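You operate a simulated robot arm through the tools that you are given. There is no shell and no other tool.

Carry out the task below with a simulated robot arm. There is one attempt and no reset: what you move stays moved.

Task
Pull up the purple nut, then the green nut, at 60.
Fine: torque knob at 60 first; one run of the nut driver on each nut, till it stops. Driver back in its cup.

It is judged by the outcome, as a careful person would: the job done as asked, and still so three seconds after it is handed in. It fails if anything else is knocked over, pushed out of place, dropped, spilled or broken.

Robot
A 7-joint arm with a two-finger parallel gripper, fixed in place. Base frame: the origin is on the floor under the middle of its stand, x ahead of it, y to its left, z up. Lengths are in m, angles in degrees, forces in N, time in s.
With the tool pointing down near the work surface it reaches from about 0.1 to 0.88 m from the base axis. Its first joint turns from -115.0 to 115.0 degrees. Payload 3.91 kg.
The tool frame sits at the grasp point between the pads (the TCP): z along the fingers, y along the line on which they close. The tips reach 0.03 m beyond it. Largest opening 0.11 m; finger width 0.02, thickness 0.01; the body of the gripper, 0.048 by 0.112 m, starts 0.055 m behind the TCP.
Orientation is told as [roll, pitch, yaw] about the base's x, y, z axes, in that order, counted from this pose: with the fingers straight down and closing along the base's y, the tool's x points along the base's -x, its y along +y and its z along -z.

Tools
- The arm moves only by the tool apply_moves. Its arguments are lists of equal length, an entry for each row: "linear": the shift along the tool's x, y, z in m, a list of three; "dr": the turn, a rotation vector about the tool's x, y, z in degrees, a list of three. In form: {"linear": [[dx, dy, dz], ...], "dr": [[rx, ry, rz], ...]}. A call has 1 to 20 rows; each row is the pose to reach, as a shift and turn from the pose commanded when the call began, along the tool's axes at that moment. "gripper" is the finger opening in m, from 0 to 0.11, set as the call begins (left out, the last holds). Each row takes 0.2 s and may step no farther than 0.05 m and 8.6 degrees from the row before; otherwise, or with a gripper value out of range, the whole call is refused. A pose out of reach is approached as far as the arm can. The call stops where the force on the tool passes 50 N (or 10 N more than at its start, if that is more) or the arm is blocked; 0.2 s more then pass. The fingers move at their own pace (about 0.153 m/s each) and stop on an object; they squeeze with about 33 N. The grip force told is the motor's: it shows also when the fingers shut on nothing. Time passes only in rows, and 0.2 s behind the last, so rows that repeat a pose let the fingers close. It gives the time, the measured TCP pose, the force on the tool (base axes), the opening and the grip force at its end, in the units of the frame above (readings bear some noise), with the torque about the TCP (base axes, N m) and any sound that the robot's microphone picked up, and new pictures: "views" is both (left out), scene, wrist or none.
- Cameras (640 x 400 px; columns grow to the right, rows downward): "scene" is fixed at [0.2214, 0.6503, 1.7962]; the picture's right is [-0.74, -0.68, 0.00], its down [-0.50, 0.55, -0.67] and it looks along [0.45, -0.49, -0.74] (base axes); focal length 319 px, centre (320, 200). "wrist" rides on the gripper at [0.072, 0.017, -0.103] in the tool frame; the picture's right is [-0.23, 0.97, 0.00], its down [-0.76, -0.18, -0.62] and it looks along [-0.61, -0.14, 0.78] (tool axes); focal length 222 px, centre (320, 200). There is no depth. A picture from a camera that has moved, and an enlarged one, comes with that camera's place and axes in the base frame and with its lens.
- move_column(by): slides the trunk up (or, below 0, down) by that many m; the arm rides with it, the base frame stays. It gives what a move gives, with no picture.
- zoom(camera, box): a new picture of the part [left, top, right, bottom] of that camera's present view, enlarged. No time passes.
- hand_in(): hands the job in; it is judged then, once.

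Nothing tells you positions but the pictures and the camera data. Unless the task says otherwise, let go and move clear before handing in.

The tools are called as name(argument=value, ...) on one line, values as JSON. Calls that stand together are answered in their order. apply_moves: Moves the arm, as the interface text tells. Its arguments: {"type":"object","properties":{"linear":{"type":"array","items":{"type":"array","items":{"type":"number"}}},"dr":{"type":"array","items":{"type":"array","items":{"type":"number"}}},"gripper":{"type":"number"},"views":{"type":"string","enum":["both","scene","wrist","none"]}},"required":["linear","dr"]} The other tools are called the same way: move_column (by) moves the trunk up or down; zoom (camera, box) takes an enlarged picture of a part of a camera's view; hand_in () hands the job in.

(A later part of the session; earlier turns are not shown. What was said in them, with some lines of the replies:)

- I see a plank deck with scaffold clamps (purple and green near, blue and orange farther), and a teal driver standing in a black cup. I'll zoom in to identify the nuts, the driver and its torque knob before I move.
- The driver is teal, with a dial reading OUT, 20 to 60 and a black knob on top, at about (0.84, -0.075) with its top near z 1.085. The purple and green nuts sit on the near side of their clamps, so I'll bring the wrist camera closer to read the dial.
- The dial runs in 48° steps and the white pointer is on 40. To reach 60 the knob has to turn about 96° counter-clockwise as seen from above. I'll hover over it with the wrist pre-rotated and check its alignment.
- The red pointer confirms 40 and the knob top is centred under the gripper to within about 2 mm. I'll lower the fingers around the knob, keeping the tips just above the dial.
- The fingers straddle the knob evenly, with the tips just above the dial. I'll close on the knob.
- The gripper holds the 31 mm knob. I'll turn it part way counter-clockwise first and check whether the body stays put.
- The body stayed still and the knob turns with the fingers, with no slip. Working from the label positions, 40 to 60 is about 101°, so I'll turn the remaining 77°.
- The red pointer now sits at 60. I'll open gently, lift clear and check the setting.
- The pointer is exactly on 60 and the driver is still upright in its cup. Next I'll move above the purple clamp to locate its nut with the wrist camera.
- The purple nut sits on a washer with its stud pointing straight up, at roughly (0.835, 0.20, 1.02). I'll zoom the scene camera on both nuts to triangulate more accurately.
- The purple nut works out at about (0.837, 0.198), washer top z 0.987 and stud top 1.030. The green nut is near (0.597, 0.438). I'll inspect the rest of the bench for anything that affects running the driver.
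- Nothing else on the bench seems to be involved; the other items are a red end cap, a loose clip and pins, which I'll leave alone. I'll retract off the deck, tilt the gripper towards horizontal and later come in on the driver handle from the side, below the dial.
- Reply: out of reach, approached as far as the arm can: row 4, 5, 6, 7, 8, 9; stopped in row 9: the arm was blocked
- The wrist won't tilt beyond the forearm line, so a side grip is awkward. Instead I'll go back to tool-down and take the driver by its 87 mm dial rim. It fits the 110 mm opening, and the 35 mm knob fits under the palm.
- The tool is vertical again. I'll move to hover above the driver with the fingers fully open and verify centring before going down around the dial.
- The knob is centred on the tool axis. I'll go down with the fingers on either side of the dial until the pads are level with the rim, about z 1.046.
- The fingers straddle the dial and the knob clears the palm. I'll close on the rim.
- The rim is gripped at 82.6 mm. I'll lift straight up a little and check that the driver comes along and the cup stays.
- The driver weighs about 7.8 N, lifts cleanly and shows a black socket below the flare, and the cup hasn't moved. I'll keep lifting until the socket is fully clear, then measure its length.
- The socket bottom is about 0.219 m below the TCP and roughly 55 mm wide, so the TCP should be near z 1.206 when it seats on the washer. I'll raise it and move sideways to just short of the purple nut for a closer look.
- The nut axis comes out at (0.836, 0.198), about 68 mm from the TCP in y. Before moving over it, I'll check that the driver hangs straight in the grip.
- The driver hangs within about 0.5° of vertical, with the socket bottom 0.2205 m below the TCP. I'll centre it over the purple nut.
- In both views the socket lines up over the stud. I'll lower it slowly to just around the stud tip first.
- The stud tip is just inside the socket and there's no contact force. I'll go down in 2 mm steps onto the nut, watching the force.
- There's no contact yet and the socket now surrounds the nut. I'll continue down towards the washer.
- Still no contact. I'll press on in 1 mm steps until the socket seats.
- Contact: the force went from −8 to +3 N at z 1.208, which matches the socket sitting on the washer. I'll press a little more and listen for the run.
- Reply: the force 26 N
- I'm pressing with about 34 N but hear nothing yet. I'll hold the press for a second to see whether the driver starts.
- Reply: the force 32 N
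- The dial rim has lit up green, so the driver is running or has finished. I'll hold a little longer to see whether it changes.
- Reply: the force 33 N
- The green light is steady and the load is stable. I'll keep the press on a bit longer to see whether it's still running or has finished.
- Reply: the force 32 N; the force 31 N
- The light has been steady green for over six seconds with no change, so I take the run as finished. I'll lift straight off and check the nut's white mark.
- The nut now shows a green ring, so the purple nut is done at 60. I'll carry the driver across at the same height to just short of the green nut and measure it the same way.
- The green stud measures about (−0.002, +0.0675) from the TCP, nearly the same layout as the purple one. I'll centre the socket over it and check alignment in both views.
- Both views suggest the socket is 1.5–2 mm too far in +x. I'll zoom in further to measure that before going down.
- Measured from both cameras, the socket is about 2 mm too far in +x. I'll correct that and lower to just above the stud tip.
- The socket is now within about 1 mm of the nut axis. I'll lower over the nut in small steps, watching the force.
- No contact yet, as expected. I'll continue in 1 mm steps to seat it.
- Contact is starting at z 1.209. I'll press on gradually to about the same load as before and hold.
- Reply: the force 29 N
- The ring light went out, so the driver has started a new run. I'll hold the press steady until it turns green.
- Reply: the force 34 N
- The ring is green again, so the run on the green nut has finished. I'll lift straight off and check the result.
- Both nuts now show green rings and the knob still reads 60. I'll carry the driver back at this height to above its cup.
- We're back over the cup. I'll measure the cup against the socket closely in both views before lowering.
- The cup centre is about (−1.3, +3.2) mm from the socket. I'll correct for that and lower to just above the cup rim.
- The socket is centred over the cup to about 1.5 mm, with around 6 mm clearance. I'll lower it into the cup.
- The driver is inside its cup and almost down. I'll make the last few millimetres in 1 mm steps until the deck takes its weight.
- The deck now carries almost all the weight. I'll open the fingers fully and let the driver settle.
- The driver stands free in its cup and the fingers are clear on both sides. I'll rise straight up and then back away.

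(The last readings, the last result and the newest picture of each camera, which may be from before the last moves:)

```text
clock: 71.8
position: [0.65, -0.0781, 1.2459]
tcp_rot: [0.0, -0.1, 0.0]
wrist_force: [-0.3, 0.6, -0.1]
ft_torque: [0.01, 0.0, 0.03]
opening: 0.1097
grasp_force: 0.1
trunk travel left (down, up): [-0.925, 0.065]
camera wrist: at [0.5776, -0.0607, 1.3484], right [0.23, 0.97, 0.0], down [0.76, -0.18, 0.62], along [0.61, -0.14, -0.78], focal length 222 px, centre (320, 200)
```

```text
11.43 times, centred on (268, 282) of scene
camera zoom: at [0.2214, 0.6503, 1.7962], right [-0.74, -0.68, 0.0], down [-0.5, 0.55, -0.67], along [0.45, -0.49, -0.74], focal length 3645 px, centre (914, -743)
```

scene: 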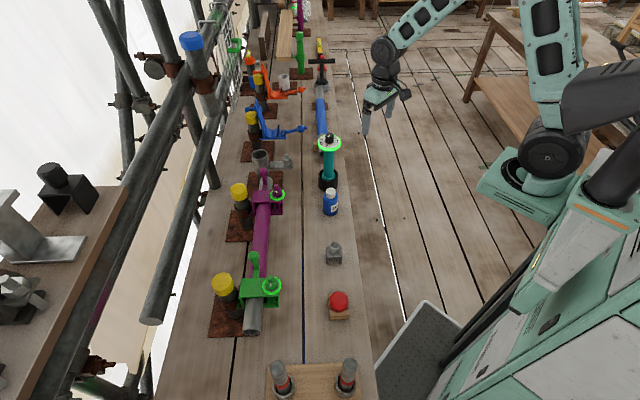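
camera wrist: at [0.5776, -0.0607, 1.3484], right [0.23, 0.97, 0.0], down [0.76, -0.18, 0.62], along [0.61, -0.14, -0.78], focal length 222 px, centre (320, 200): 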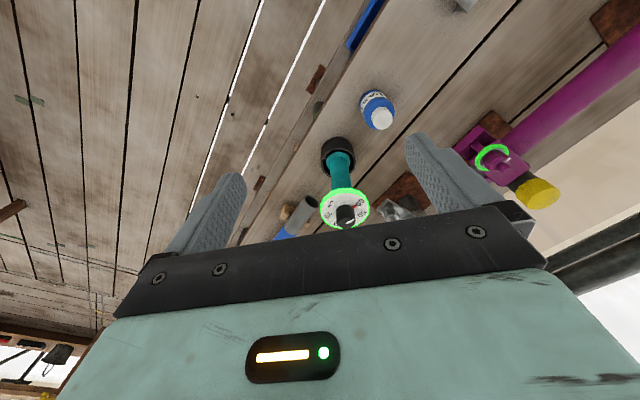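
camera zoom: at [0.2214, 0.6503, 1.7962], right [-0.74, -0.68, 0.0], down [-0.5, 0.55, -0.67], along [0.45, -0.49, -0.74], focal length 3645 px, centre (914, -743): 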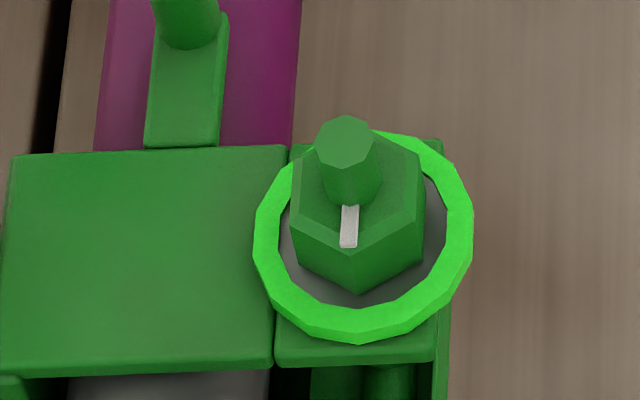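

Both nuts show green rings, and the driver stands upright in its cup with the knob at 60. Nothing else on the bench has moved and the arm is clear, so I'm handing in.

hand_in()

```text
The job is handed in.
```

The purple nut and then the green nut are pulled up at 60, and I've handed the job in.

- **Torque knob:** I set it to 60 before the first nut, and it still pointed at 60 at the end.
- **Nuts:** each got one run of the driver. The ring light on the driver turned green when a run ended, and each nut was left with a green ring around it. I took those as the sign that it had reached torque, since no sound was picked up.
- **Driver:** it is back in its cup, standing upright.
- **Surroundings:** nothing else on the bench was knocked or moved. The purple nut and its stud shifted by about 1.5 mm during the run, while the clamp around it stayed put.
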